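You operate a simulated robot arm through the tools that you are given. There is no shell and no other tool. Be economical: measure what you need, move in short steps, check, and stop when the job is done.

Carry out the task below with a simulated robot arm. There is one attempt and no reset: what you move stays moved.

JOB
Push in the sesame, lotus paste and bean trays; shut the blue bar.
Fine: right home on their runners in the narrow rack; leave the other trays.
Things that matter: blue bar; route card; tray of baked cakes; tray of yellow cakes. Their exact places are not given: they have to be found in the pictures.

The check looks at the end state, three seconds after you hand in, the way a careful person would. Anything else that was tipped, shoved, dropped, spilled or broken makes it a failure.

ROBOT AND FRAMES
A 6-joint arm with a four-finger gripper on a trunk, on a base that drives. Base frame: it is fixed to the floor where the robot stands at the start and does not move with it; the origin is under the middle of the robot, x ahead of it, y to its left, z up. Units: cm, degrees, N and s.
With the tool pointing down near the work surface it reaches from about 62 to 76 cm from the robot's upright axis, wherever it stands. Its first joint turns from -166.0 to 166.0 degrees. Places, roughly: blue bar [70, 10, 90]. Payload 3.43 kg.
Tool frame: the origin (TCP) lies between the finger pads and is the grasp point; the fingertips stand 3 cm ahead of it; z points along the fingers, y is the line along which they close. Largest opening 12 cm; the body of the gripper starts 8.5 cm behind the TCP.
Orientation is told as [roll, pitch, yaw] about the base's x, y, z axes, in that order, counted from this pose: with the fingers straight down and closing along the base's y, the tool's x points along the base's -x, its y along +y and its z along -z.

CONTROLS
- The arm moves only by the tool arm_command. Its arguments are lists of equal length, an entry for each row: "travel": the shift along the tool's x, y, z in cm, a list of three; "dr": the turn, a rotation vector about the tool's x, y, z in degrees, a list of three; "grip": the closure, from 0 (fully open) to 1 (shut). In form: {"travel": [[tx, ty, tz], ...], "dr": [[rx, ry, rz], ...], "grip": [grip, ...]}. A call has 1 to 10 rows; each row shifts and turns the commanded pose from where the row before left it, along the tool's axes as they then stand. Each row takes 0.2 s and may step no farther than 5 cm and 8.6 degrees from the row before; otherwise, or with a gripper value out of range, the whole call is refused. A pose out of reach is approached as far as the arm can. The call stops where the force on the tool passes 40 N (or 10 N more than at its start, if that is more) or the arm is blocked; 0.2 s more then pass. Each finger halts on what it meets, pressing with about 40 N; the grip force reading is that of the motor and also rises with nothing between the fingers. The clock runs only during rows and for 0.2 s after the last one: add rows that do not move to give the fingers time. The reply holds the time, the measured pose of the TCP, the force on the tool along the base axes, the opening and the grip force, in the units named above and with some noise, with the torque about the TCP (base axes, N m) and any sound that the robot's microphone picked up, and new pictures: "pictures" is both (left out), scene, wrist or none.
- Cameras (640 x 400 px; columns grow to the right, rows downward): "scene" is now at [6.76, 19.98, 152.69]; the picture's right is [-0.02, -1.00, 0.00], its down [-0.62, 0.01, -0.79] and it looks along [0.79, -0.02, -0.62] (base axes); focal length 214 px, centre (320, 200). "wrist" rides on the gripper at [7.1, -1.7, -12] in the tool frame; the picture's right is [0.23, 0.97, 0.00], its down [-0.81, 0.19, -0.55] and it looks along [-0.54, 0.13, 0.83] (tool axes); focal length 275 px, centre (320, 200).
- lift_body(by): slides the trunk up (or, below 0, down) by that many cm; the arm and the scene camera ride with it, the base frame stays. It gives what a move gives, with no picture.
- roll_base(legs): drives the robot by 1 to 6 legs, each [ahead, left, turn to the left] in cm, cm and degrees, along the robot's own axes; the way and the turn of a leg run together, so that a leg with both is an arc; at most 150 cm and 180 degrees a leg. The arm and the cameras ride along, it lands a little off, and it stops where it bumps. It gives what a move gives, and a new picture of the scene camera.
- pan_tilt(pan, tilt): turns the head with the scene camera to pan (to the left, within 120 degrees either way) and tilt (down, from -29 to 69), counted from straight ahead of the robot. It gives what a move gives, and a new picture of the scene camera.
- probe_pixels(camera, pixels): for up to 12 pixels [column, row] of the newest picture of that camera ("zoom" is the newest enlarged one), the place [x, y, z] in the base frame of the surface seen there, good to about 0.2 cm. The clock stands still meanwhile.
- zoom(camera, box): a new picture of the part [left, top, right, bottom] of that camera's present view, enlarged. The clock stands still meanwhile.
- finish_job(): hands the job in; it is judged then, once.

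Go step by step. Measure first, check grasps and placings, and put right what went wrong. The budget is 80 turns and 260 pictures, counting those below and the enlarged ones. Unless the task says otherwise, let go and move clear before handing in, and close with one line.

The tools are called after "Emit:" as a command line: name --argument value ..., lists and objects as JSON in quotes. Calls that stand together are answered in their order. arm_command: Moves the arm, as the interface text tells. Its arguments: {"type":"object","properties":{"travel":{"type":"array","items":{"type":"array","items":{"type":"number"}}},"dr":{"type":"array","items":{"type":"array","items":{"type":"number"}}},"grip":{"type":"array","items":{"type":"number"}},"pictures":{"type":"string","enum":["both","scene","wrist","none"]}},"required":["travel","dr","grip"]} The other tools are called the same way: lift_body (by) slides the trunk up or down; roll_base (legs) drives the base; pan_tilt (pan, tilt) turns the head that bears the scene camera; probe_pixels (camera, pixels) gives the place of the surface under pixels of a picture; zoom (camera, box) takes an enlarged picture of a part of a camera's view; finish_job () hands the job in.

At the start:

```text
clock: 0.0
position: [45.08, 14.96, 143.8]
orientation: [0.1, 0.1, -0.1]
contact_force: [0.3, 0.1, 1.3]
moment: [0.01, 0.0, -0.03]
grip_width: 12.0
finger_force: 0.1
trunk travel left (down, up): [-10.0, 44.0]
robot x, y, heading: [0.03, 0.03, 0.1]
head pan, tilt: [-101.4, 52.5]
```

scene: 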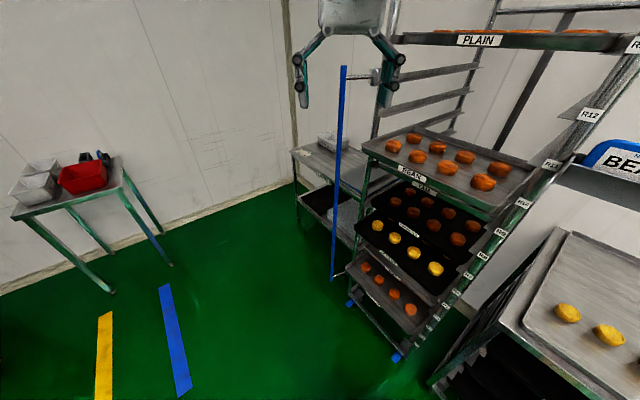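
wrist: 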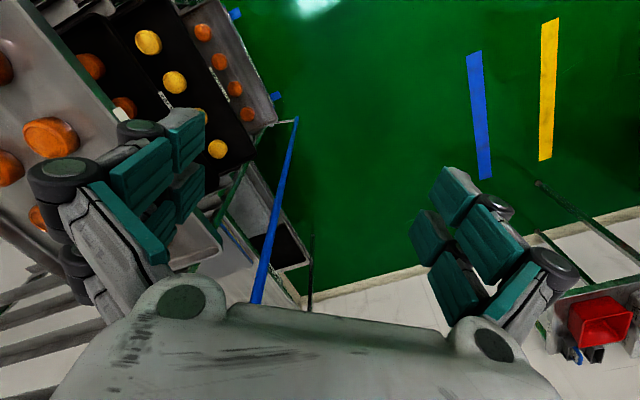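

The picture shows a narrow rack (cols 360–520) with several trays sticking out, a blue bar at col 340 that stands at its left side, and a wider rack or table at right. I'll enlarge these parts and measure some places.

Emit:
zoom --camera "scene" --box '[320, 110, 540, 370]'

Emit:
zoom --camera "scene" --box '[440, 0, 640, 200]'

Emit:
probe_pixels --camera "scene" --pixels '[[343, 72], [337, 180], [333, 275], [375, 75], [365, 145], [490, 210], [535, 165], [357, 228], [440, 300], [348, 268], [412, 330], [480, 41]]'

```text
1.54 times, centred on (430, 240) of scene
```

zoom: 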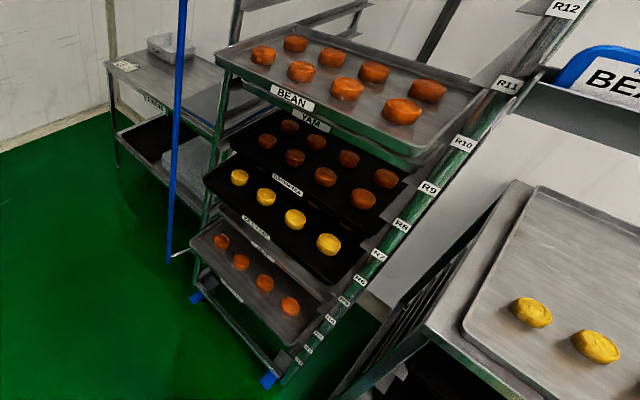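

```text
2.00 times, centred on (540, 100) of scene
```

zoom: 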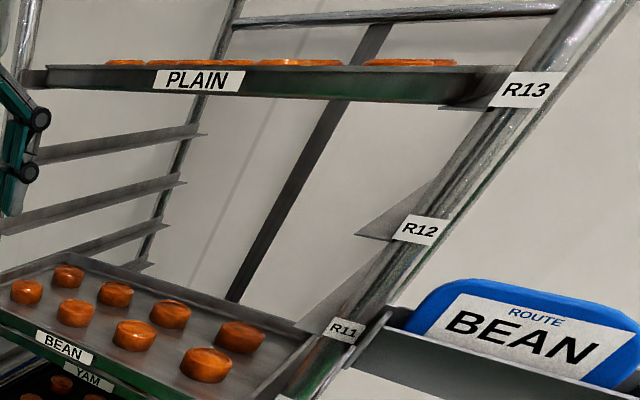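

```text
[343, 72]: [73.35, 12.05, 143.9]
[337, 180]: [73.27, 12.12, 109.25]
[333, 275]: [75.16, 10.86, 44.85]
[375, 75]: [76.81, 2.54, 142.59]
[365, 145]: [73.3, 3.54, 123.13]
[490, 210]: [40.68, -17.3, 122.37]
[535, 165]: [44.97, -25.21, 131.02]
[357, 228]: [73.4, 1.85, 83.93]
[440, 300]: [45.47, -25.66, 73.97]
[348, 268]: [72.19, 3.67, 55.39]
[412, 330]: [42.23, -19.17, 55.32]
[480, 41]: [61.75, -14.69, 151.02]
```

The trays' labels read BEAN and YAM, and the others need a closer look. I'll enlarge the labels and the bar's ends.

Emit:
zoom --camera "scene" --box '[350, 150, 450, 250]'

Emit:
zoom --camera "scene" --box '[340, 230, 460, 370]'

Emit:
zoom --camera "scene" --box '[320, 50, 420, 150]'

Emit:
zoom --camera "scene" --box '[310, 200, 390, 300]'

```text
4.00 times, centred on (400, 200) of scene
```

zoom: 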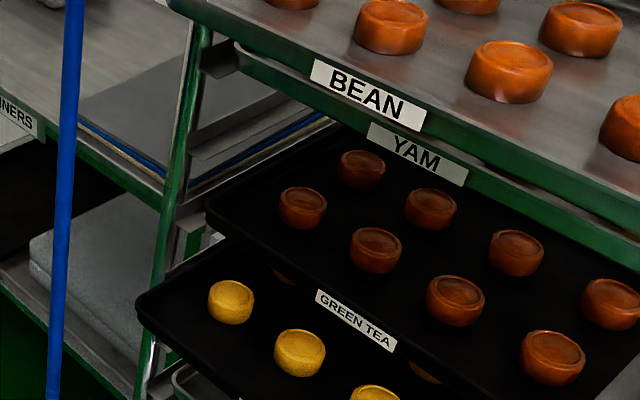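

```text
2.86 times, centred on (400, 300) of scene
```

zoom: 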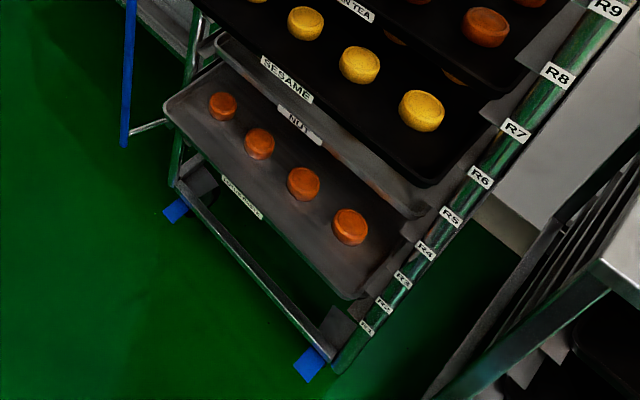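

```text
4.00 times, centred on (370, 100) of scene
```

zoom: 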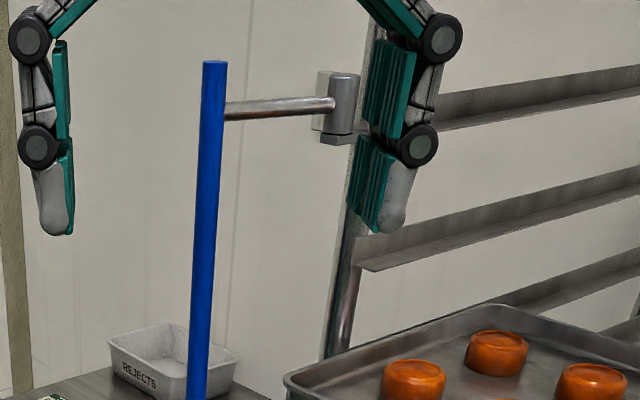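

```text
4.00 times, centred on (350, 250) of scene
```

zoom: 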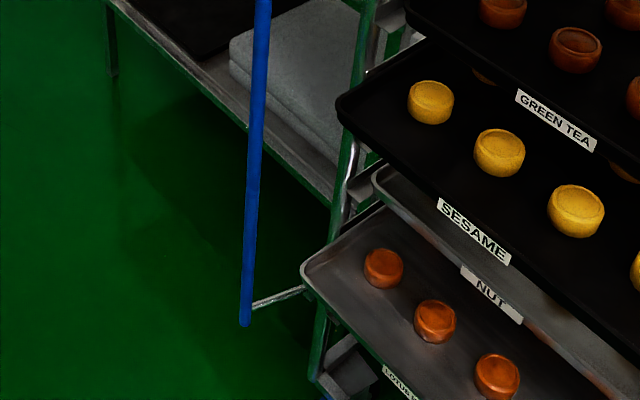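

Trays from the top are PLAIN, BEAN, YAM, GREEN TEA, SESAME, NUT and LOTUS PASTE; the bar hangs on short arms from the left post. I'll measure the tray front corners, posts and labels.

Emit:
probe_pixels --camera "scene" --pixels '[[363, 149], [497, 206], [357, 227], [437, 297], [347, 267], [413, 330], [410, 171], [424, 189], [407, 229], [391, 250], [392, 273], [380, 290]]'

Emit:
probe_pixels --camera "scene" --pixels '[[589, 115], [550, 165], [522, 203], [498, 232], [480, 257], [466, 276], [454, 292], [443, 306], [434, 318], [427, 327], [422, 337], [415, 343]]'

Emit:
probe_pixels --camera "scene" --pixels '[[405, 76], [375, 77], [362, 78], [341, 280], [351, 275], [378, 120], [362, 180], [400, 165], [460, 192], [480, 200], [440, 50], [600, 45]]'

Emit:
pan_tilt --pan -30 --tilt 40

```text
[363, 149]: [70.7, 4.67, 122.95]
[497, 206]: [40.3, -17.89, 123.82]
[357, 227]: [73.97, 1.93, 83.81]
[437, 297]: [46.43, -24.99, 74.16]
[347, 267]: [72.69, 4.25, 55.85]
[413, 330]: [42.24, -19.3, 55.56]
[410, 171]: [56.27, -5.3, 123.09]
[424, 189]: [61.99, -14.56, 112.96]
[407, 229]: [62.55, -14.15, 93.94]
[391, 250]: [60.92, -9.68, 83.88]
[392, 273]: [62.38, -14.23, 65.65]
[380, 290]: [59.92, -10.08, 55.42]
```

```text
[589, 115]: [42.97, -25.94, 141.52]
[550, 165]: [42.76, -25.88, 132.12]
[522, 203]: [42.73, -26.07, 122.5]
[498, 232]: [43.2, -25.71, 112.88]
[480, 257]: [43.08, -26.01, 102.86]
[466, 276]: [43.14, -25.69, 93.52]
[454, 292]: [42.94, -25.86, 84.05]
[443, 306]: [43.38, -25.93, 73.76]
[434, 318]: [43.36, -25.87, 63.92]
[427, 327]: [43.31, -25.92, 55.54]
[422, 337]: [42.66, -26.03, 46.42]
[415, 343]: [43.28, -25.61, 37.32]
```

```text
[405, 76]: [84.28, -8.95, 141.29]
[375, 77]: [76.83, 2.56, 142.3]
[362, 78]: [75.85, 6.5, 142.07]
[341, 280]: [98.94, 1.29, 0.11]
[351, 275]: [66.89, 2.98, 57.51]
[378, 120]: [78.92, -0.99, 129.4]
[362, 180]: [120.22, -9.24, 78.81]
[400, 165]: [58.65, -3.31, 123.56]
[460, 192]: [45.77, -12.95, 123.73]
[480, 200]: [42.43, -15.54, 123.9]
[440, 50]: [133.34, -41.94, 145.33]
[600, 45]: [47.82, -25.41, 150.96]
```

```text
clock: 1.4
position: [45.13, 14.86, 143.81]
orientation: [-0.1, 0.0, 0.0]
contact_force: [0.0, -0.5, 0.2]
moment: [-0.01, 0.03, 0.0]
grip_width: 12.0
finger_force: 0.1
trunk travel left (down, up): [-10.0, 44.0]
robot x, y, heading: [0.1, -0.03, 0.2]
head pan, tilt: [-30.0, 40.0]
```

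scene: 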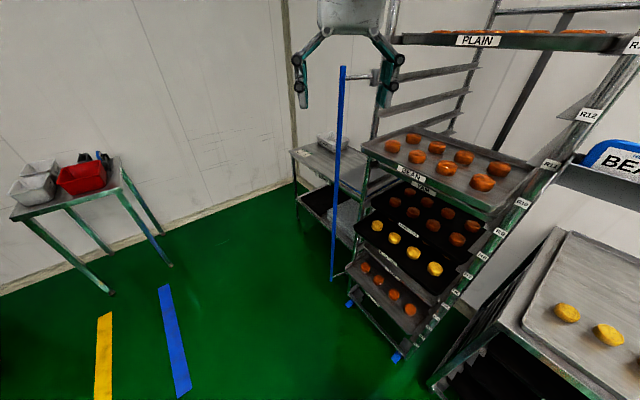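

The pan reading changed but the picture did not, so I'll treat the view as fixed and work with it. BEAN sticks out about 10.8 cm and SESAME and LOTUS about 4.7 cm past the home trays (outward direction is about [-0.61, 0.79]); I'll check rims and the right side more closely.

Emit:
zoom --camera "scene" --box '[540, 120, 640, 220]'

Emit:
zoom --camera "scene" --box '[380, 150, 480, 220]'

Emit:
probe_pixels --camera "zoom" --pixels '[[30, 80], [30, 95], [100, 130], [200, 145], [200, 165], [200, 180], [200, 190], [300, 195], [300, 215], [300, 230], [500, 300], [560, 360]]'

```text
4.00 times, centred on (590, 170) of scene
```

zoom: 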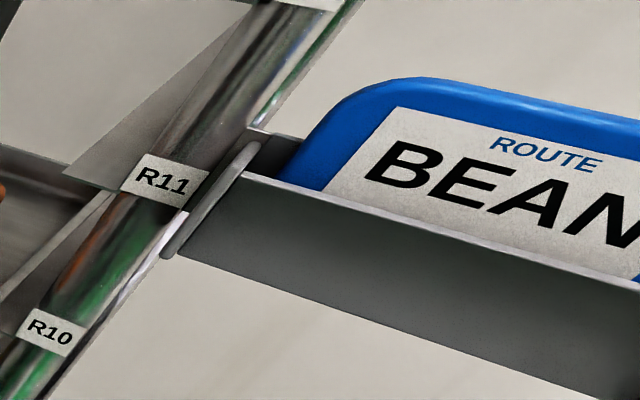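

```text
5.71 times, centred on (430, 185) of scene
```

zoom: 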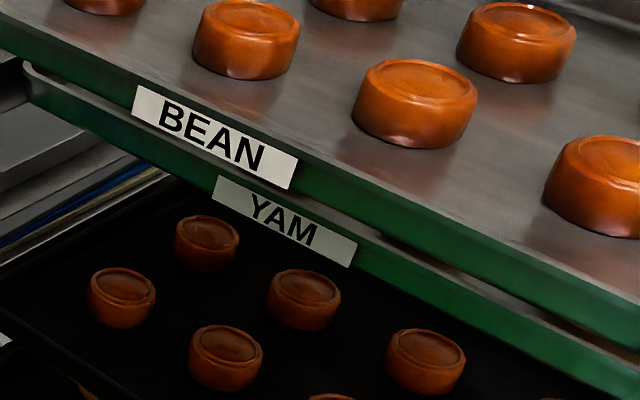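

```text
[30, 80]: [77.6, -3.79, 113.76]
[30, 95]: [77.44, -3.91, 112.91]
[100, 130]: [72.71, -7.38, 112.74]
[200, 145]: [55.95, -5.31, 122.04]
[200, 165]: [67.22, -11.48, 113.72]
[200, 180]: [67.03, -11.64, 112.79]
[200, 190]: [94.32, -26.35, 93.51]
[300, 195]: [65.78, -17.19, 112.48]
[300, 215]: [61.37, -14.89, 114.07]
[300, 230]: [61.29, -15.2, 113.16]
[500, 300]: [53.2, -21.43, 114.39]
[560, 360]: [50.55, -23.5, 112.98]
```

The BEAN rim spans z≈122–124 and the YAM front line gives the rack's outward direction as about [-0.586, 0.81], with home-front centre near [62, -14.5]. I want to stand square to the rack, so I'll first turn left to see that the floor there is free.

Emit:
roll_base --legs '[[0, 0, 60]]'

```text
clock: 4.5
position: [9.51, 46.51, 143.77]
orientation: [-0.1, -0.1, 60.1]
contact_force: [0.0, 0.4, 0.4]
moment: [0.02, 0.03, -0.05]
grip_width: 12.01
finger_force: 0.1
trunk travel left (down, up): [-10.0, 44.0]
robot x, y, heading: [0.19, 0.15, 59.9]
head pan, tilt: [-30.0, 40.0]
```

scene: 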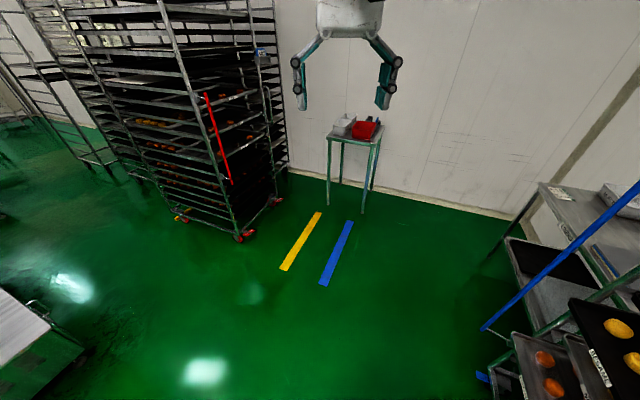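

The floor ahead is open, with only a table far at the lower left and the wheeled rack beyond. I'll drive to about [16, 48.7] and turn to face the narrow rack squarely.

Emit:
roll_base --legs '[[50, 10.4, 0], [0, 0, -114]]'

```text
clock: 12.2
position: [54.4, 20.75, 143.72]
orientation: [0.0, 0.0, -54.1]
contact_force: [0.1, 0.5, -0.2]
moment: [-0.01, -0.01, 0.04]
grip_width: 12.01
finger_force: 0.1
trunk travel left (down, up): [-10.0, 44.0]
robot x, y, heading: [15.7, 48.15, -53.8]
head pan, tilt: [-30.0, 40.0]
```

scene: 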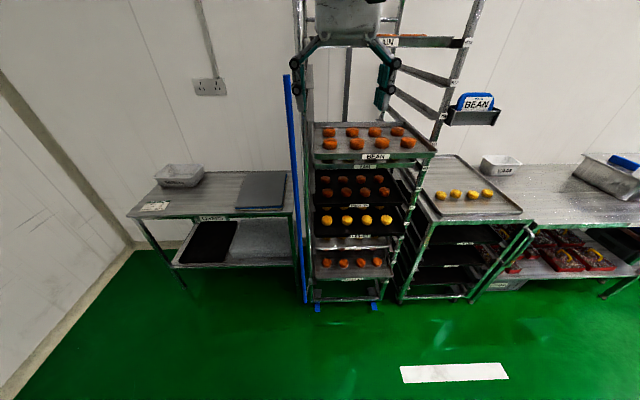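

The view now faces the narrow rack squarely: BEAN label at (375,157), SESAME (360,236), LOTUS near (355,280), bar at col 295–305. I'll enlarge and measure the front edges.

Emit:
zoom --camera "scene" --box '[270, 110, 470, 310]'

Emit:
probe_pixels --camera "zoom" --pixels '[[120, 100], [185, 100], [280, 103], [400, 102], [240, 128], [120, 265], [200, 255], [260, 250], [130, 337], [190, 336], [250, 333], [170, 295]]'

Emit:
zoom --camera "scene" --box '[270, 30, 370, 110]'

Emit:
zoom --camera "scene" --box '[290, 230, 400, 320]'

```text
2.00 times, centred on (370, 210) of scene
```

zoom: 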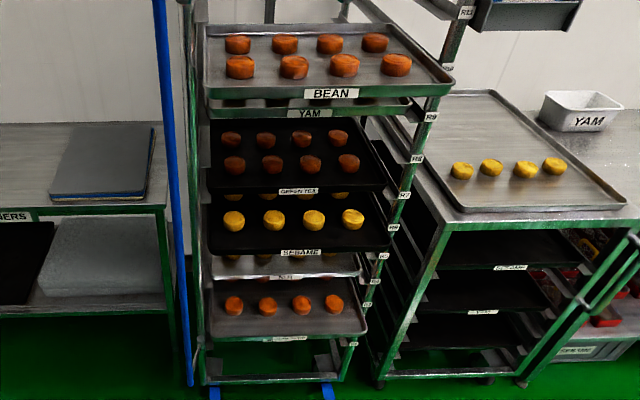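

```text
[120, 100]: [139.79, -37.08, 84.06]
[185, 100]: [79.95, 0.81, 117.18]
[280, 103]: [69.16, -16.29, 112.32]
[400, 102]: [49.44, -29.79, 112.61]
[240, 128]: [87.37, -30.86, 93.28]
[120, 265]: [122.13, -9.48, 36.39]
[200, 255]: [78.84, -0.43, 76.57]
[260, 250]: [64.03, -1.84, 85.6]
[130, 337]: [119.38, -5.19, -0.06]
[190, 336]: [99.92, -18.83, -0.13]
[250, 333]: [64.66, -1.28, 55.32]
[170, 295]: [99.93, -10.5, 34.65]
```

```text
5.00 times, centred on (320, 70) of scene
```

zoom: 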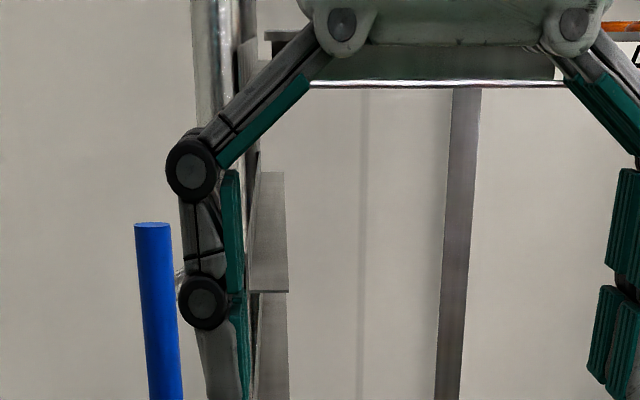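

```text
4.44 times, centred on (345, 275) of scene
```

zoom: 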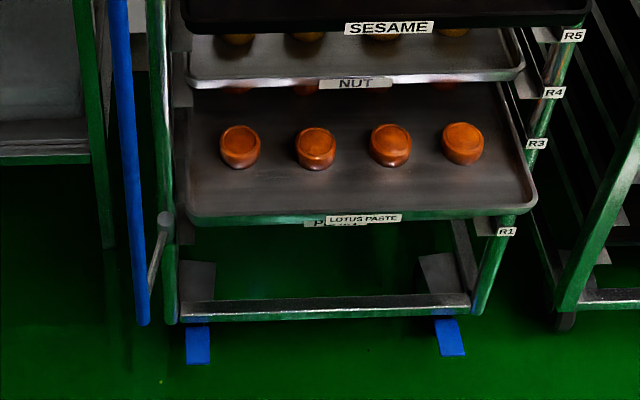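

There's a second label half hidden behind LOTUS PASTE; I'll look closer at it and the bar's lower pivot.

Emit:
zoom --camera "scene" --box '[335, 265, 375, 295]'

Emit:
probe_pixels --camera "zoom" --pixels '[[100, 100], [200, 228], [335, 235], [270, 262], [500, 225], [100, 240]]'

Emit:
zoom --camera "scene" --box '[295, 260, 335, 310]'

Emit:
probe_pixels --camera "scene" --pixels '[[293, 90], [299, 200], [304, 295], [311, 277], [306, 290], [313, 260], [315, 152], [435, 152], [317, 235], [393, 231], [318, 279], [390, 273]]'

```text
13.33 times, centred on (355, 280) of scene
```

zoom: 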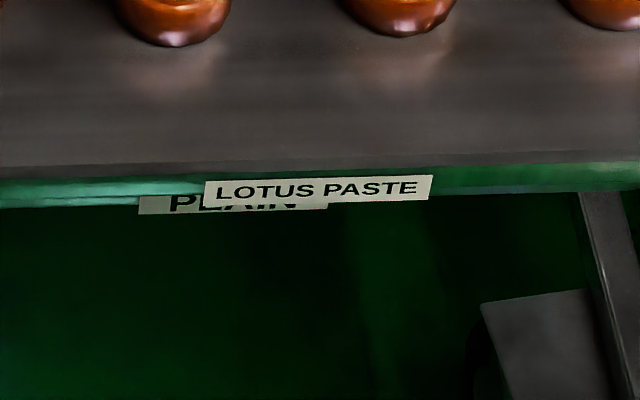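

```text
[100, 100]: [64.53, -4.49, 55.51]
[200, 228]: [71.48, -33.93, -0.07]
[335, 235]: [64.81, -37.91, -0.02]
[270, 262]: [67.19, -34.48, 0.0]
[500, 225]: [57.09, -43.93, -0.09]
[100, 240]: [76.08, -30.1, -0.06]
```

```text
8.00 times, centred on (315, 285) of scene
```

zoom: 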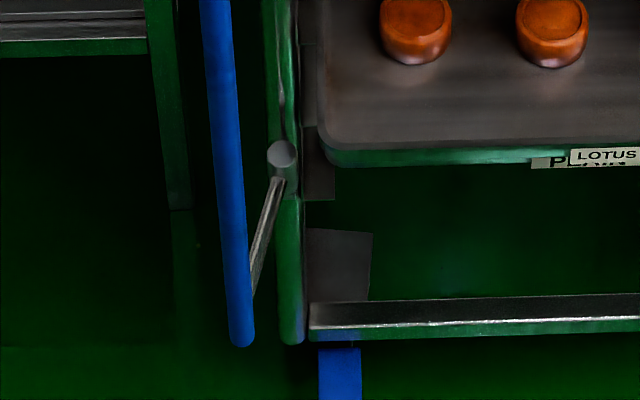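

```text
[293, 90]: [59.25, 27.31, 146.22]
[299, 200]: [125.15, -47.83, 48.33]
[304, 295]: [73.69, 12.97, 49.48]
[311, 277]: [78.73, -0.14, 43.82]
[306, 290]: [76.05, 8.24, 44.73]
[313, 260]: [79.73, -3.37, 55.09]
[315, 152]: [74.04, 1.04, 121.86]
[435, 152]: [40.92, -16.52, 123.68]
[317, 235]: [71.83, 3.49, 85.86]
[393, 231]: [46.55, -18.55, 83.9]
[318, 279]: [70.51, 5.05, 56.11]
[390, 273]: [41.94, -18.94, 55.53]
```

A PLAIN tray sits home just below LOTUS, which stays. I'll bring the gripper to the rack's centre line and begin tilting the tool toward the rack.

Emit:
arm_command --travel '[[-2, -2.9, 0], [-2, -2.9, 0], [-2, -2.9, 0], [-2, -2.9, 0], [-2, -2.9, 0], [0, 0, 0], [0, 0, 0], [0, 0, 0], [0, 0, 0], [0, 0, 0]]' --dr '[[0, 0, 0], [0, 0, 0], [0, 0, 0], [0, 0, 0], [0, 0, 0], [0, -8.5, 0], [0, -8.5, 0], [0, -8.5, 0], [0, -8.5, 0], [0, -8.5, 0]]' --grip '[0, 0, 0, 0, 0, 0, 0, 0, 0, 0]' --pictures "scene"

```text
clock: 13.9
position: [52.48, -3.05, 143.43]
orientation: [0.0, -19.6, -54.7]
contact_force: [0.3, 0.4, 0.3]
moment: [0.03, 0.01, -0.01]
grip_width: 12.02
finger_force: 0.0
trunk travel left (down, up): [-10.0, 44.0]
robot x, y, heading: [15.93, 48.35, -54.0]
head pan, tilt: [-30.0, 40.0]
stopped in row 8: the arm was blocked; the commanded pose is now the measured one
```

scene: 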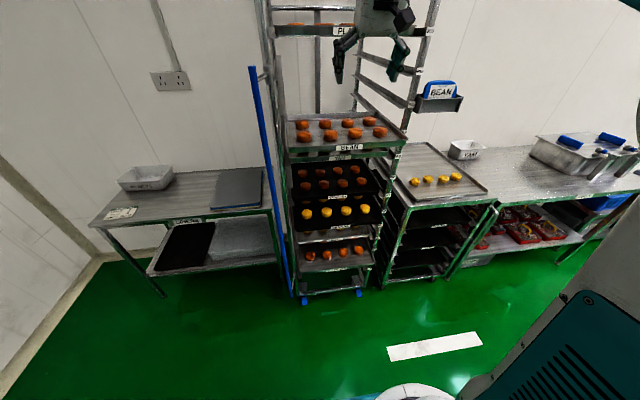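

The arm stopped without contact force (pose limit), with the gripper too close to the body for that tilt. I'll back the base off 18 cm so the arm has room to stretch out, and see.

Emit:
roll_base --legs '[[-18, 0, 0]]'

Emit:
arm_command --travel '[[-3, 0, 2], [-3, 0, 2], [-3, 0, 2], [-3, 0, 2], [0, 0, 0]]' --dr '[[0, 0, 0], [0, 0, 0], [0, 0, 0], [0, 0, 0], [0, -4, 0]]' --grip '[0, 0, 0, 0, 0]' --pictures "both"

```text
clock: 15.4
position: [42.16, 11.42, 143.41]
orientation: [0.1, -19.6, -54.6]
contact_force: [-0.2, 0.5, 0.3]
moment: [0.0, -0.02, 0.0]
grip_width: 11.99
finger_force: 0.1
trunk travel left (down, up): [-10.0, 44.0]
robot x, y, heading: [5.88, 62.66, -54.4]
head pan, tilt: [-30.0, 40.0]
```

scene: 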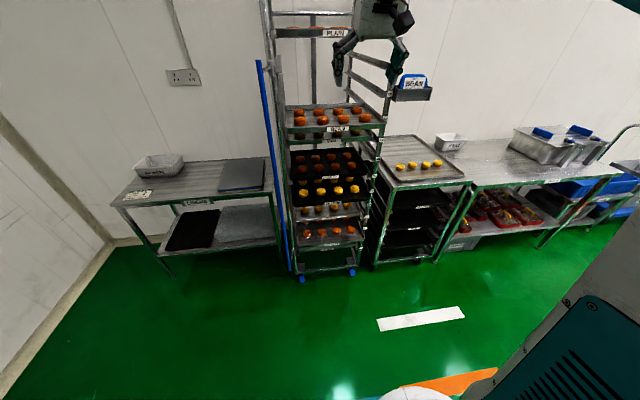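

```text
clock: 16.6
position: [50.54, -0.11, 139.93]
orientation: [0.0, -23.6, -54.7]
contact_force: [1.4, -0.4, 0.0]
moment: [0.0, 0.04, -0.04]
grip_width: 11.99
finger_force: 0.1
trunk travel left (down, up): [-10.0, 44.0]
robot x, y, heading: [5.73, 62.72, -53.9]
head pan, tilt: [-30.0, 40.0]
```

scene: 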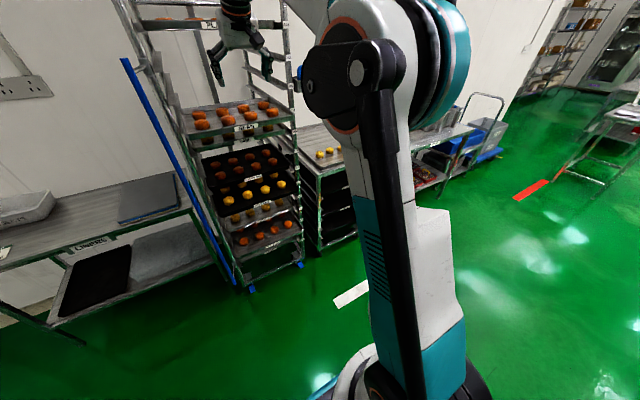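
wrist: 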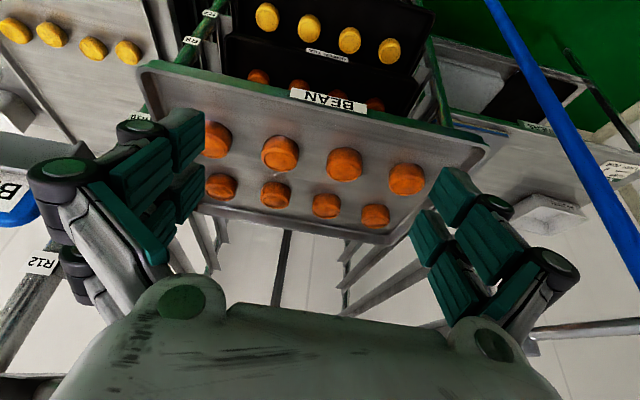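

The arm follows again. I'll keep lowering and tilting toward horizontal while staying about 7 cm in front of the BEAN rim.

Emit:
arm_command --travel '[[0.8, 0.1, 1.83], [1.05, 0.1, 1.7], [1.27, 0.1, 1.54], [1.48, 0.1, 1.35], [1.65, 0.1, 1.13], [1.79, 0.1, 0.89], [1.9, 0.1, 0.63], [1.97, 0.1, 0.36]]' --dr '[[0, -8, 0], [0, -8, 0], [0, -8, 0], [0, -8, 0], [0, -8, 0], [0, -8, 0], [0, -8, 0], [0, -8, 0]]' --grip '[0, 0, 0, 0, 0, 0, 0, 0]' --pictures "both"

Emit:
pan_tilt --pan 0 --tilt 40

```text
clock: 18.4
position: [51.04, 0.23, 124.07]
orientation: [0.4, -87.7, -55.0]
contact_force: [0.1, 0.8, -0.2]
moment: [0.0, -0.02, 0.01]
grip_width: 12.02
finger_force: 0.1
trunk travel left (down, up): [-10.0, 44.0]
robot x, y, heading: [5.46, 62.14, -54.1]
head pan, tilt: [-30.0, 40.0]
```

scene: 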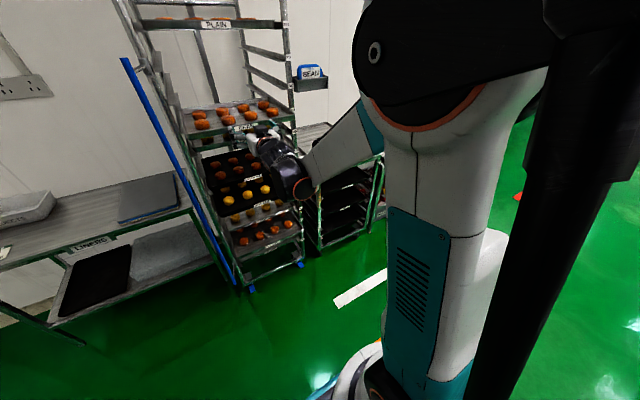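
wrist: 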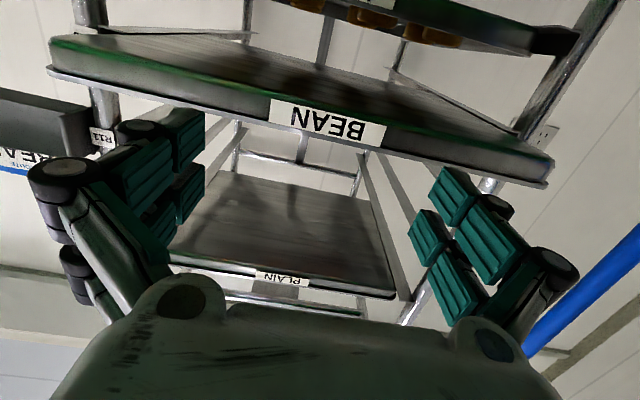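

```text
clock: 19.4
position: [50.73, 0.26, 124.03]
orientation: [-0.3, -87.5, -54.3]
contact_force: [0.4, 0.5, 0.2]
moment: [-0.03, -0.03, -0.01]
grip_width: 12.0
finger_force: 0.1
trunk travel left (down, up): [-10.0, 44.0]
robot x, y, heading: [5.32, 62.61, -54.3]
head pan, tilt: [0.0, 40.0]
```

scene: 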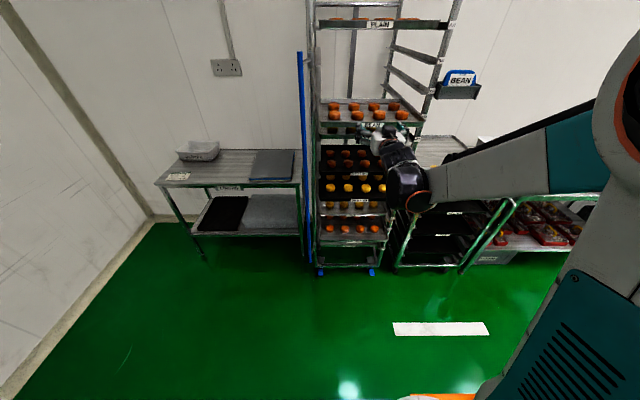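

The gripper now points level at the BEAN rim: tips about 4.5 cm short of it, at z 124. I'll lower 1 cm and push slowly with both open fingers straddling the label.

Emit:
arm_command --travel '[[0.5, 0, 1.7], [0.5, 0, 1.7], [0, 0, 0.7], [0, 0, 0.7], [0, 0, 0.7], [0, 0, 0.7], [0, 0, 0.7], [0, 0, 0.7], [0, 0, 0.7], [0, 0, 0.7]]' --dr '[[0, 0, 0], [0, 0, 0], [0, 0, 0], [0, 0, 0], [0, 0, 0], [0, 0, 0], [0, 0, 0], [0, 0, 0], [0, 0, 0], [0, 0, 0]]' --grip '[0, 0, 0, 0, 0, 0, 0, 0, 0, 0]'

Emit:
zoom --camera "scene" --box '[300, 80, 450, 180]'

```text
clock: 21.6
position: [56.19, -6.92, 122.63]
orientation: [-0.4, -87.6, -54.3]
contact_force: [-1.8, 2.0, 1.4]
moment: [-0.02, 0.0, 0.02]
grip_width: 12.02
finger_force: 0.0
trunk travel left (down, up): [-10.0, 44.0]
robot x, y, heading: [5.32, 62.44, -54.1]
head pan, tilt: [0.0, 40.0]
```

scene: 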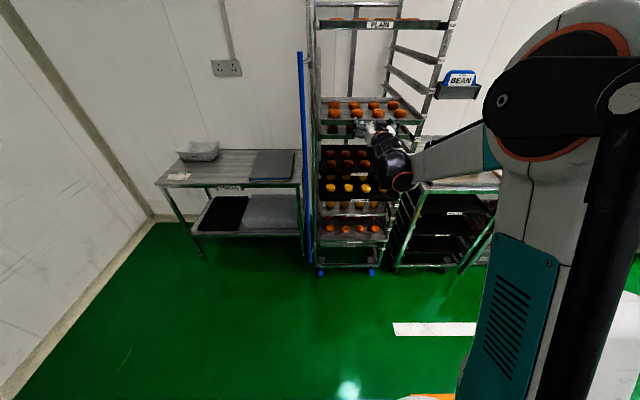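
wrist: 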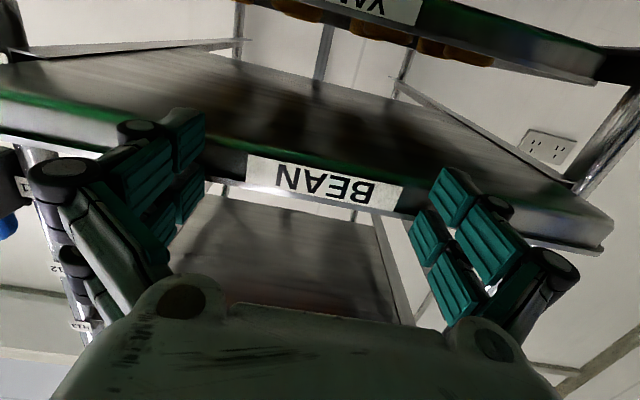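

```text
4.00 times, centred on (375, 130) of scene
```

zoom: 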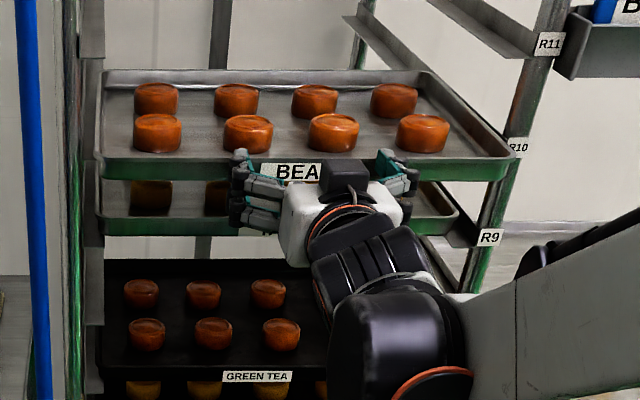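

Contact is light (about 2.7 N) and both tips bear on the rim either side of BEAN; roughly 6.5 cm remain. I'll keep pushing.

Emit:
arm_command --travel '[[0, 0, 0.6], [0, 0, 0.6], [0, 0, 0.6], [0, 0, 0.6], [0, 0, 0.6], [0, 0, 0.6], [0, 0, 0.6], [0, 0, 0.6], [0, 0, 0.4], [0, 0, 0.4]]' --dr '[[0, 0, 0], [0, 0, 0], [0, 0, 0], [0, 0, 0], [0, 0, 0], [0, 0, 0], [0, 0, 0], [0, 0, 0], [0, 0, 0], [0, 0, 0]]' --grip '[0, 0, 0, 0, 0, 0, 0, 0, 0, 0]'

Emit:
zoom --camera "scene" --box '[300, 80, 450, 180]'

Emit:
probe_pixels --camera "wrist" --pixels '[[270, 170], [320, 178], [380, 190], [340, 5], [400, 15], [30, 110], [600, 225]]'

```text
clock: 23.8
position: [59.4, -11.47, 122.27]
orientation: [0.0, -87.6, -54.8]
contact_force: [-1.6, 2.6, -0.2]
moment: [-0.03, -0.02, -0.01]
grip_width: 12.01
finger_force: 0.0
trunk travel left (down, up): [-10.0, 44.0]
robot x, y, heading: [5.5, 62.63, -53.9]
head pan, tilt: [0.0, 40.0]
```

scene: 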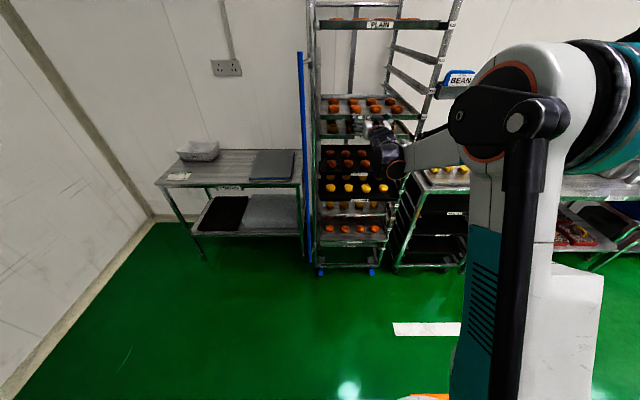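
wrist: 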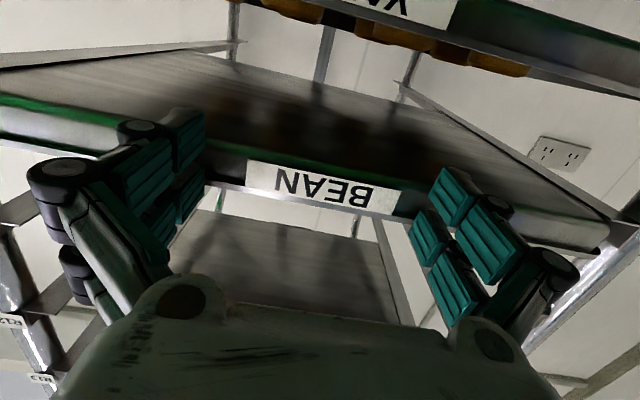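

```text
4.00 times, centred on (375, 130) of scene
```

zoom: 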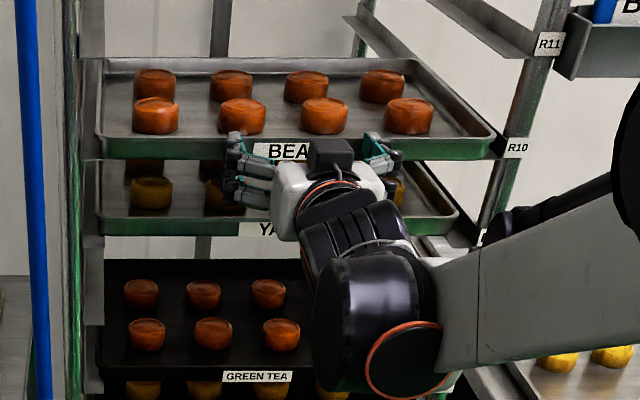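

```text
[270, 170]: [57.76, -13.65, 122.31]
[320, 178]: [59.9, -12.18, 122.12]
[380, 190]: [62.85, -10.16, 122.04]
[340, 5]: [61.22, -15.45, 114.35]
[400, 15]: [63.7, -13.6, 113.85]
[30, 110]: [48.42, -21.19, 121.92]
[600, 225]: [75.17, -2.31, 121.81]
```

Probes put the BEAN rim at offset -45.0 against YAM's -48.4, square, so 3.4 cm remain. I'll push 3 cm and measure again.

Emit:
arm_command --travel '[[0, 0, 0.5], [0, 0, 0.5], [0, 0, 0.5], [0, 0, 0.5], [0, 0, 0.4], [0, 0, 0.3], [0, 0, 0.3]]' --dr '[[0, 0, 0], [0, 0, 0], [0, 0, 0], [0, 0, 0], [0, 0, 0], [0, 0, 0], [0, 0, 0]]' --grip '[0, 0, 0, 0, 0, 0, 0]'

Emit:
probe_pixels --camera "wrist" --pixels '[[270, 170], [320, 178], [380, 190], [360, 5], [440, 15], [30, 110], [590, 225]]'

```text
clock: 25.4
position: [61.21, -13.9, 122.1]
orientation: [0.2, -87.6, -54.9]
contact_force: [-1.6, 1.6, 1.4]
moment: [-0.01, -0.08, 0.0]
grip_width: 11.99
finger_force: 0.2
trunk travel left (down, up): [-10.0, 44.0]
robot x, y, heading: [5.4, 62.55, -54.0]
head pan, tilt: [0.0, 40.0]
```

scene: 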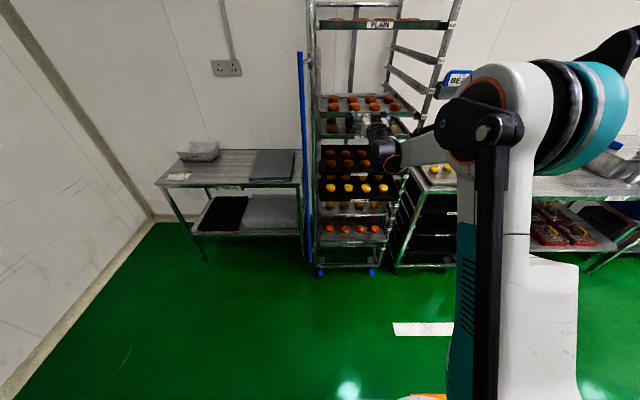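
wrist: 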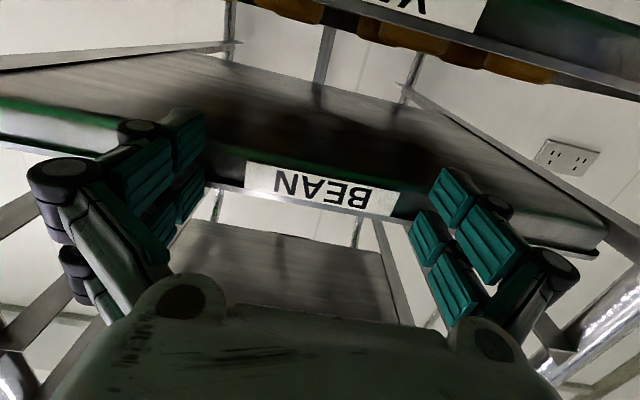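

```text
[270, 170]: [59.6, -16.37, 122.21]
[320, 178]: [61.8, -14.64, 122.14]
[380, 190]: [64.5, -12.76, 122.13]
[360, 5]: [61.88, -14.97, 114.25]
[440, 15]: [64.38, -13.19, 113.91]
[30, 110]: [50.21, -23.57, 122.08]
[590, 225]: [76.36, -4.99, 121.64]
```

BEAN is now at -48.13 against YAM's -48.4; a quarter centimetre remains. I'll press in tiny steps.

Emit:
arm_command --travel '[[0, 0, 0.1], [0, 0, 0.1], [0, 0, 0.1], [0, 0, 0]]' --dr '[[0, 0, 0], [0, 0, 0], [0, 0, 0], [0, 0, 0]]' --grip '[0, 0, 0, 0]' --pictures "wrist"

Emit:
probe_pixels --camera "wrist" --pixels '[[270, 170], [320, 178], [380, 190], [360, 5], [440, 15], [400, 5]]'

```text
clock: 26.4
position: [61.42, -14.09, 122.19]
orientation: [-0.3, -87.6, -54.4]
contact_force: [-1.6, 3.3, 0.8]
moment: [-0.05, -0.04, 0.01]
grip_width: 12.01
finger_force: 0.0
trunk travel left (down, up): [-10.0, 44.0]
robot x, y, heading: [5.37, 62.68, -54.2]
head pan, tilt: [0.0, 40.0]
```

wrist: 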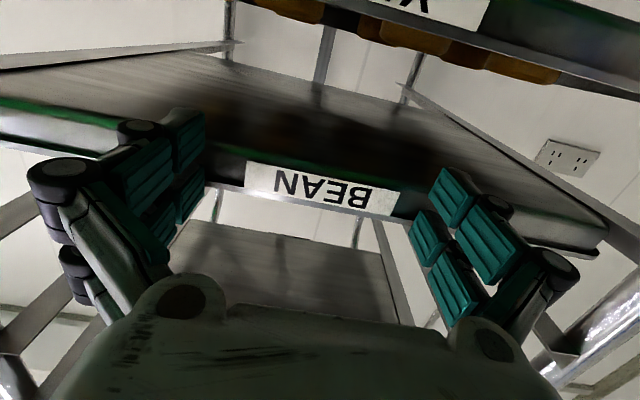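

```text
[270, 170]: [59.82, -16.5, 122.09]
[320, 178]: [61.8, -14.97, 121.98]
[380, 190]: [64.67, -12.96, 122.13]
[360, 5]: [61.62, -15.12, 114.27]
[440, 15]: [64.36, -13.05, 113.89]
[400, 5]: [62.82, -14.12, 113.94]
```

BEAN now reads level with YAM. I'll feel for a runner stop with 0.2 cm more, then draw straight back.

Emit:
arm_command --travel '[[0, 0, 0.1], [0, 0, 0.1]]' --dr '[[0, 0, 0], [0, 0, 0]]' --grip '[0, 0]' --pictures "none"

Emit:
arm_command --travel '[[0, 0, -2], [0, 0, -4], [0, 0, -4], [0, 0, -4]]' --dr '[[0, 0, 0], [0, 0, 0], [0, 0, 0], [0, 0, 0]]' --grip '[0, 0, 0, 0]' --pictures "both"

Emit:
zoom --camera "scene" --box '[300, 80, 450, 180]'

```text
clock: 27.0
position: [61.55, -14.4, 122.23]
orientation: [-0.3, -87.6, -54.4]
contact_force: [-2.1, 2.0, 0.8]
moment: [-0.06, -0.03, 0.02]
grip_width: 12.01
finger_force: 0.1
trunk travel left (down, up): [-10.0, 44.0]
robot x, y, heading: [5.43, 62.42, -54.0]
head pan, tilt: [0.0, 40.0]
```

```text
clock: 28.0
position: [53.59, -3.05, 122.56]
orientation: [-0.5, -87.6, -54.2]
contact_force: [-0.3, -1.3, -0.5]
moment: [0.03, 0.0, -0.01]
grip_width: 11.98
finger_force: 0.0
trunk travel left (down, up): [-10.0, 44.0]
robot x, y, heading: [5.16, 62.33, -54.3]
head pan, tilt: [0.0, 40.0]
```

scene: 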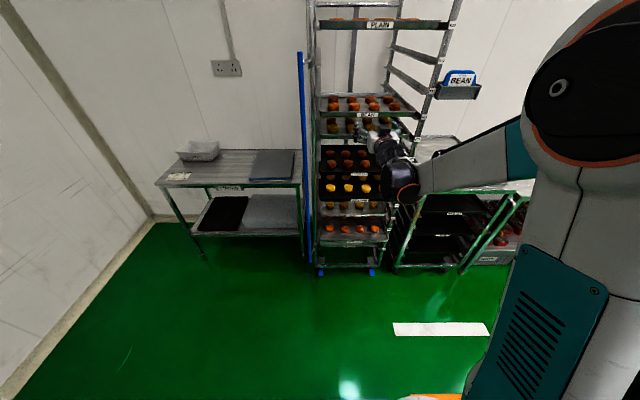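
wrist: 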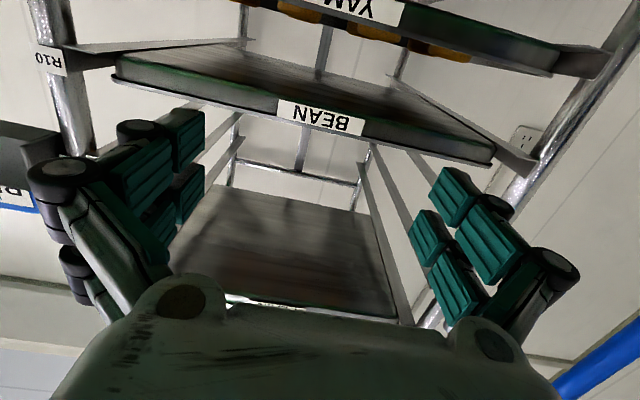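

```text
4.00 times, centred on (375, 130) of scene
```

zoom: 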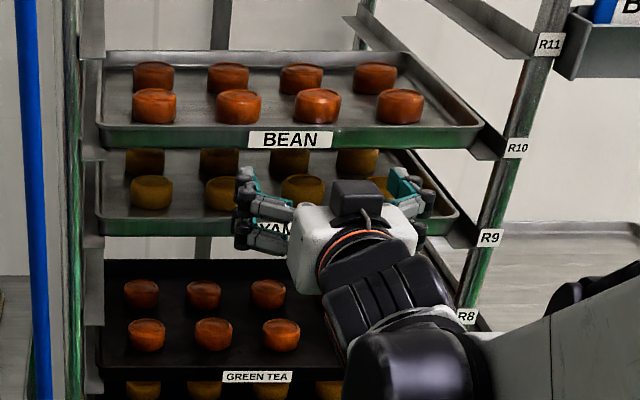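

BEAN slid freely with no stop felt. I'll re-measure it against YAM and the runner ends from this view.

Emit:
probe_pixels --camera "wrist" --pixels '[[285, 110], [315, 115], [355, 125], [340, 3], [380, 10], [500, 40], [125, 75], [485, 155], [530, 168], [230, 48], [240, 140], [300, 160]]'

Emit:
zoom --camera "wrist" --box '[180, 20, 420, 200]'

Emit:
probe_pixels --camera "scene" --pixels '[[335, 116], [350, 116], [368, 115], [400, 115], [340, 137], [358, 137], [376, 26], [356, 174], [362, 201], [358, 205], [361, 228], [359, 241]]'

```text
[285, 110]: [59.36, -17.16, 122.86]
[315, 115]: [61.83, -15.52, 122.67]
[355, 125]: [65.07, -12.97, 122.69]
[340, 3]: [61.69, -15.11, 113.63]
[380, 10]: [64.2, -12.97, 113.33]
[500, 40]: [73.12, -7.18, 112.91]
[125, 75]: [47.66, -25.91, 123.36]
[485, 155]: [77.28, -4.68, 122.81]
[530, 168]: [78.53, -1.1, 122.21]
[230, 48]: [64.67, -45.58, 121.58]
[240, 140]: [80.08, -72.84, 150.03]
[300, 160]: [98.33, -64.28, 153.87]
```

```text
2.22 times, centred on (300, 110) of wrist
```

zoom: 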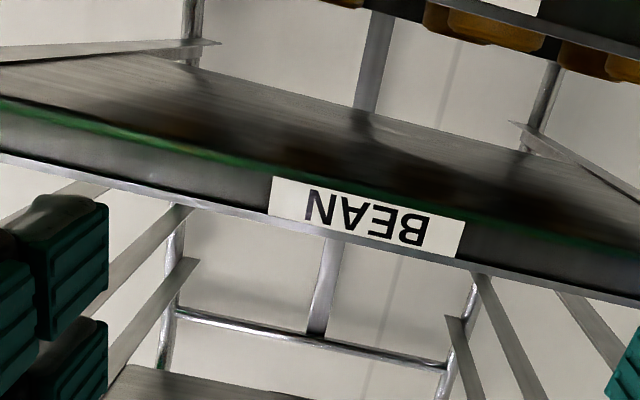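

```text
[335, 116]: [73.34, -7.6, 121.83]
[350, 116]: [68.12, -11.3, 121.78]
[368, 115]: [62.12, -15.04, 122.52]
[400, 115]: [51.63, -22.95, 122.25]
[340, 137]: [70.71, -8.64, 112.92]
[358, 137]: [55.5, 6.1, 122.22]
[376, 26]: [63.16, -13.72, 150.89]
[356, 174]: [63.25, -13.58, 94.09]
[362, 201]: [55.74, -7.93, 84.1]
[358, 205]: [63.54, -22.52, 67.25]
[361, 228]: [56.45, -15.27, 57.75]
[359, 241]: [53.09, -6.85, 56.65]
```

BEAN sits square and about 0.3 cm deeper than YAM, on its runners: home. Now I'll lower the gripper straight down in front of the rack to SESAME's height (z≈84).

Emit:
arm_command --travel '[[4.3, 0, 0], [4.3, 0, 0], [4.3, 0, 0], [4.3, 0, 0], [4.3, 0, 0], [4.3, 0, 0], [4.3, 0, 0], [4.2, 0, 0], [4.2, 0, 0], [0, 0, 0]]' --dr '[[0, 0, 0], [0, 0, 0], [0, 0, 0], [0, 0, 0], [0, 0, 0], [0, 0, 0], [0, 0, 0], [0, 0, 0], [0, 0, 0], [0, 0, 0]]' --grip '[0, 0, 0, 0, 0, 0, 0, 0, 0, 0]' --pictures "both"

Emit:
zoom --camera "scene" --box '[300, 130, 450, 260]'

```text
clock: 30.2
position: [56.06, -6.09, 86.97]
orientation: [-0.4, -87.6, -54.1]
contact_force: [-0.2, -0.7, -0.6]
moment: [-0.03, 0.0, -0.05]
grip_width: 12.0
finger_force: 0.0
out of reach, approached as far as the arm can: row 7, 8, 9
trunk travel left (down, up): [-10.0, 44.0]
robot x, y, heading: [5.81, 62.58, -54.2]
head pan, tilt: [0.0, 40.0]
```

scene: 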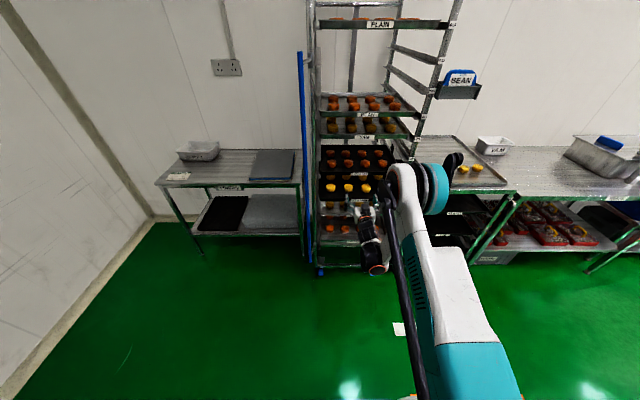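
wrist: 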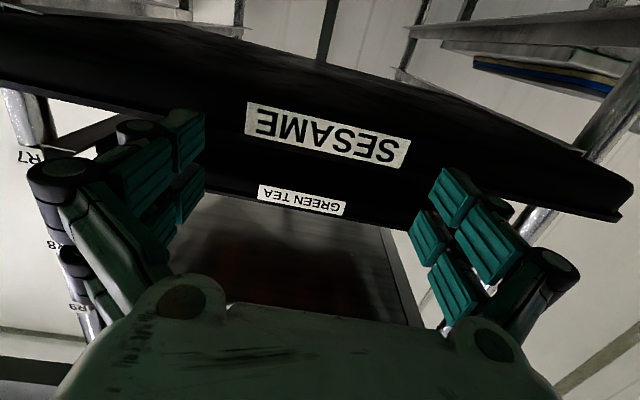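

```text
3.08 times, centred on (375, 195) of scene
```

zoom: 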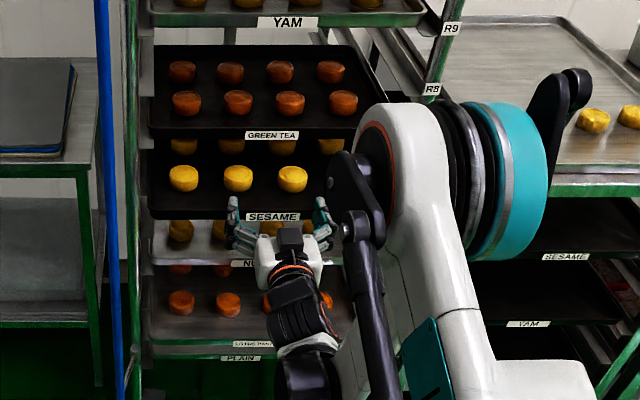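

The arm hit its low limit at z≈87 in this pose, about 3 cm too high. I'll lower the trunk 3 cm to meet the SESAME rim.

Emit:
lift_body --by -3

Emit:
arm_command --travel '[[0, 0, 1.2], [0, 0, 1.2], [0, 0, 1.2]]' --dr '[[0, 0, 0], [0, 0, 0], [0, 0, 0]]' --grip '[0, 0, 0]' --pictures "both"

Emit:
probe_pixels --camera "wrist" --pixels '[[260, 150], [320, 150], [390, 170], [320, 120], [320, 195], [280, 195], [190, 130], [450, 190]]'

```text
clock: 30.9
position: [55.83, -5.96, 84.14]
orientation: [-0.3, -87.6, -54.5]
contact_force: [-0.8, 0.1, 0.3]
moment: [0.03, 0.02, 0.0]
grip_width: 12.01
finger_force: 0.1
trunk travel left (down, up): [-7.0, 47.0]
robot x, y, heading: [5.48, 63.03, -54.0]
head pan, tilt: [0.0, 40.0]
```

```text
clock: 31.7
position: [58.14, -9.01, 83.92]
orientation: [-0.3, -87.6, -54.4]
contact_force: [-1.1, 2.1, -1.0]
moment: [-0.08, -0.04, 0.12]
grip_width: 12.0
finger_force: 0.0
trunk travel left (down, up): [-7.0, 47.0]
robot x, y, heading: [5.22, 62.71, -54.6]
head pan, tilt: [0.0, 40.0]
```

scene: 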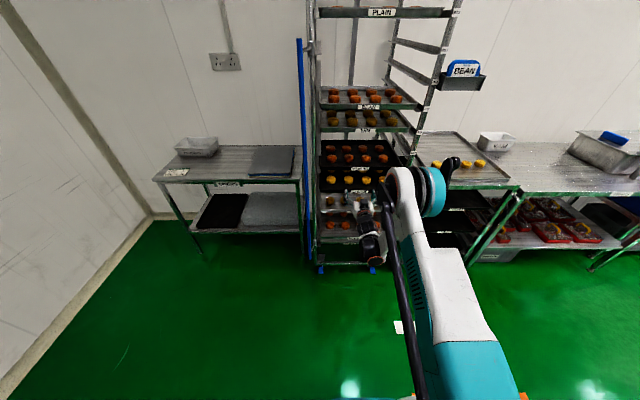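
wrist: 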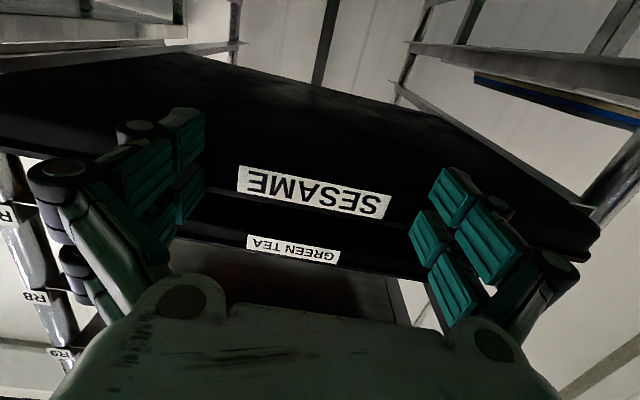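

```text
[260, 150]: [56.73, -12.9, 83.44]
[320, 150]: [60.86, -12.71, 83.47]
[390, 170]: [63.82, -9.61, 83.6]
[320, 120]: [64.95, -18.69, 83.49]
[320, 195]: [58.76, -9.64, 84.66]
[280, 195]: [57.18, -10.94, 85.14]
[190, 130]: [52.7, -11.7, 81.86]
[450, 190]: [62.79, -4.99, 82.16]
```

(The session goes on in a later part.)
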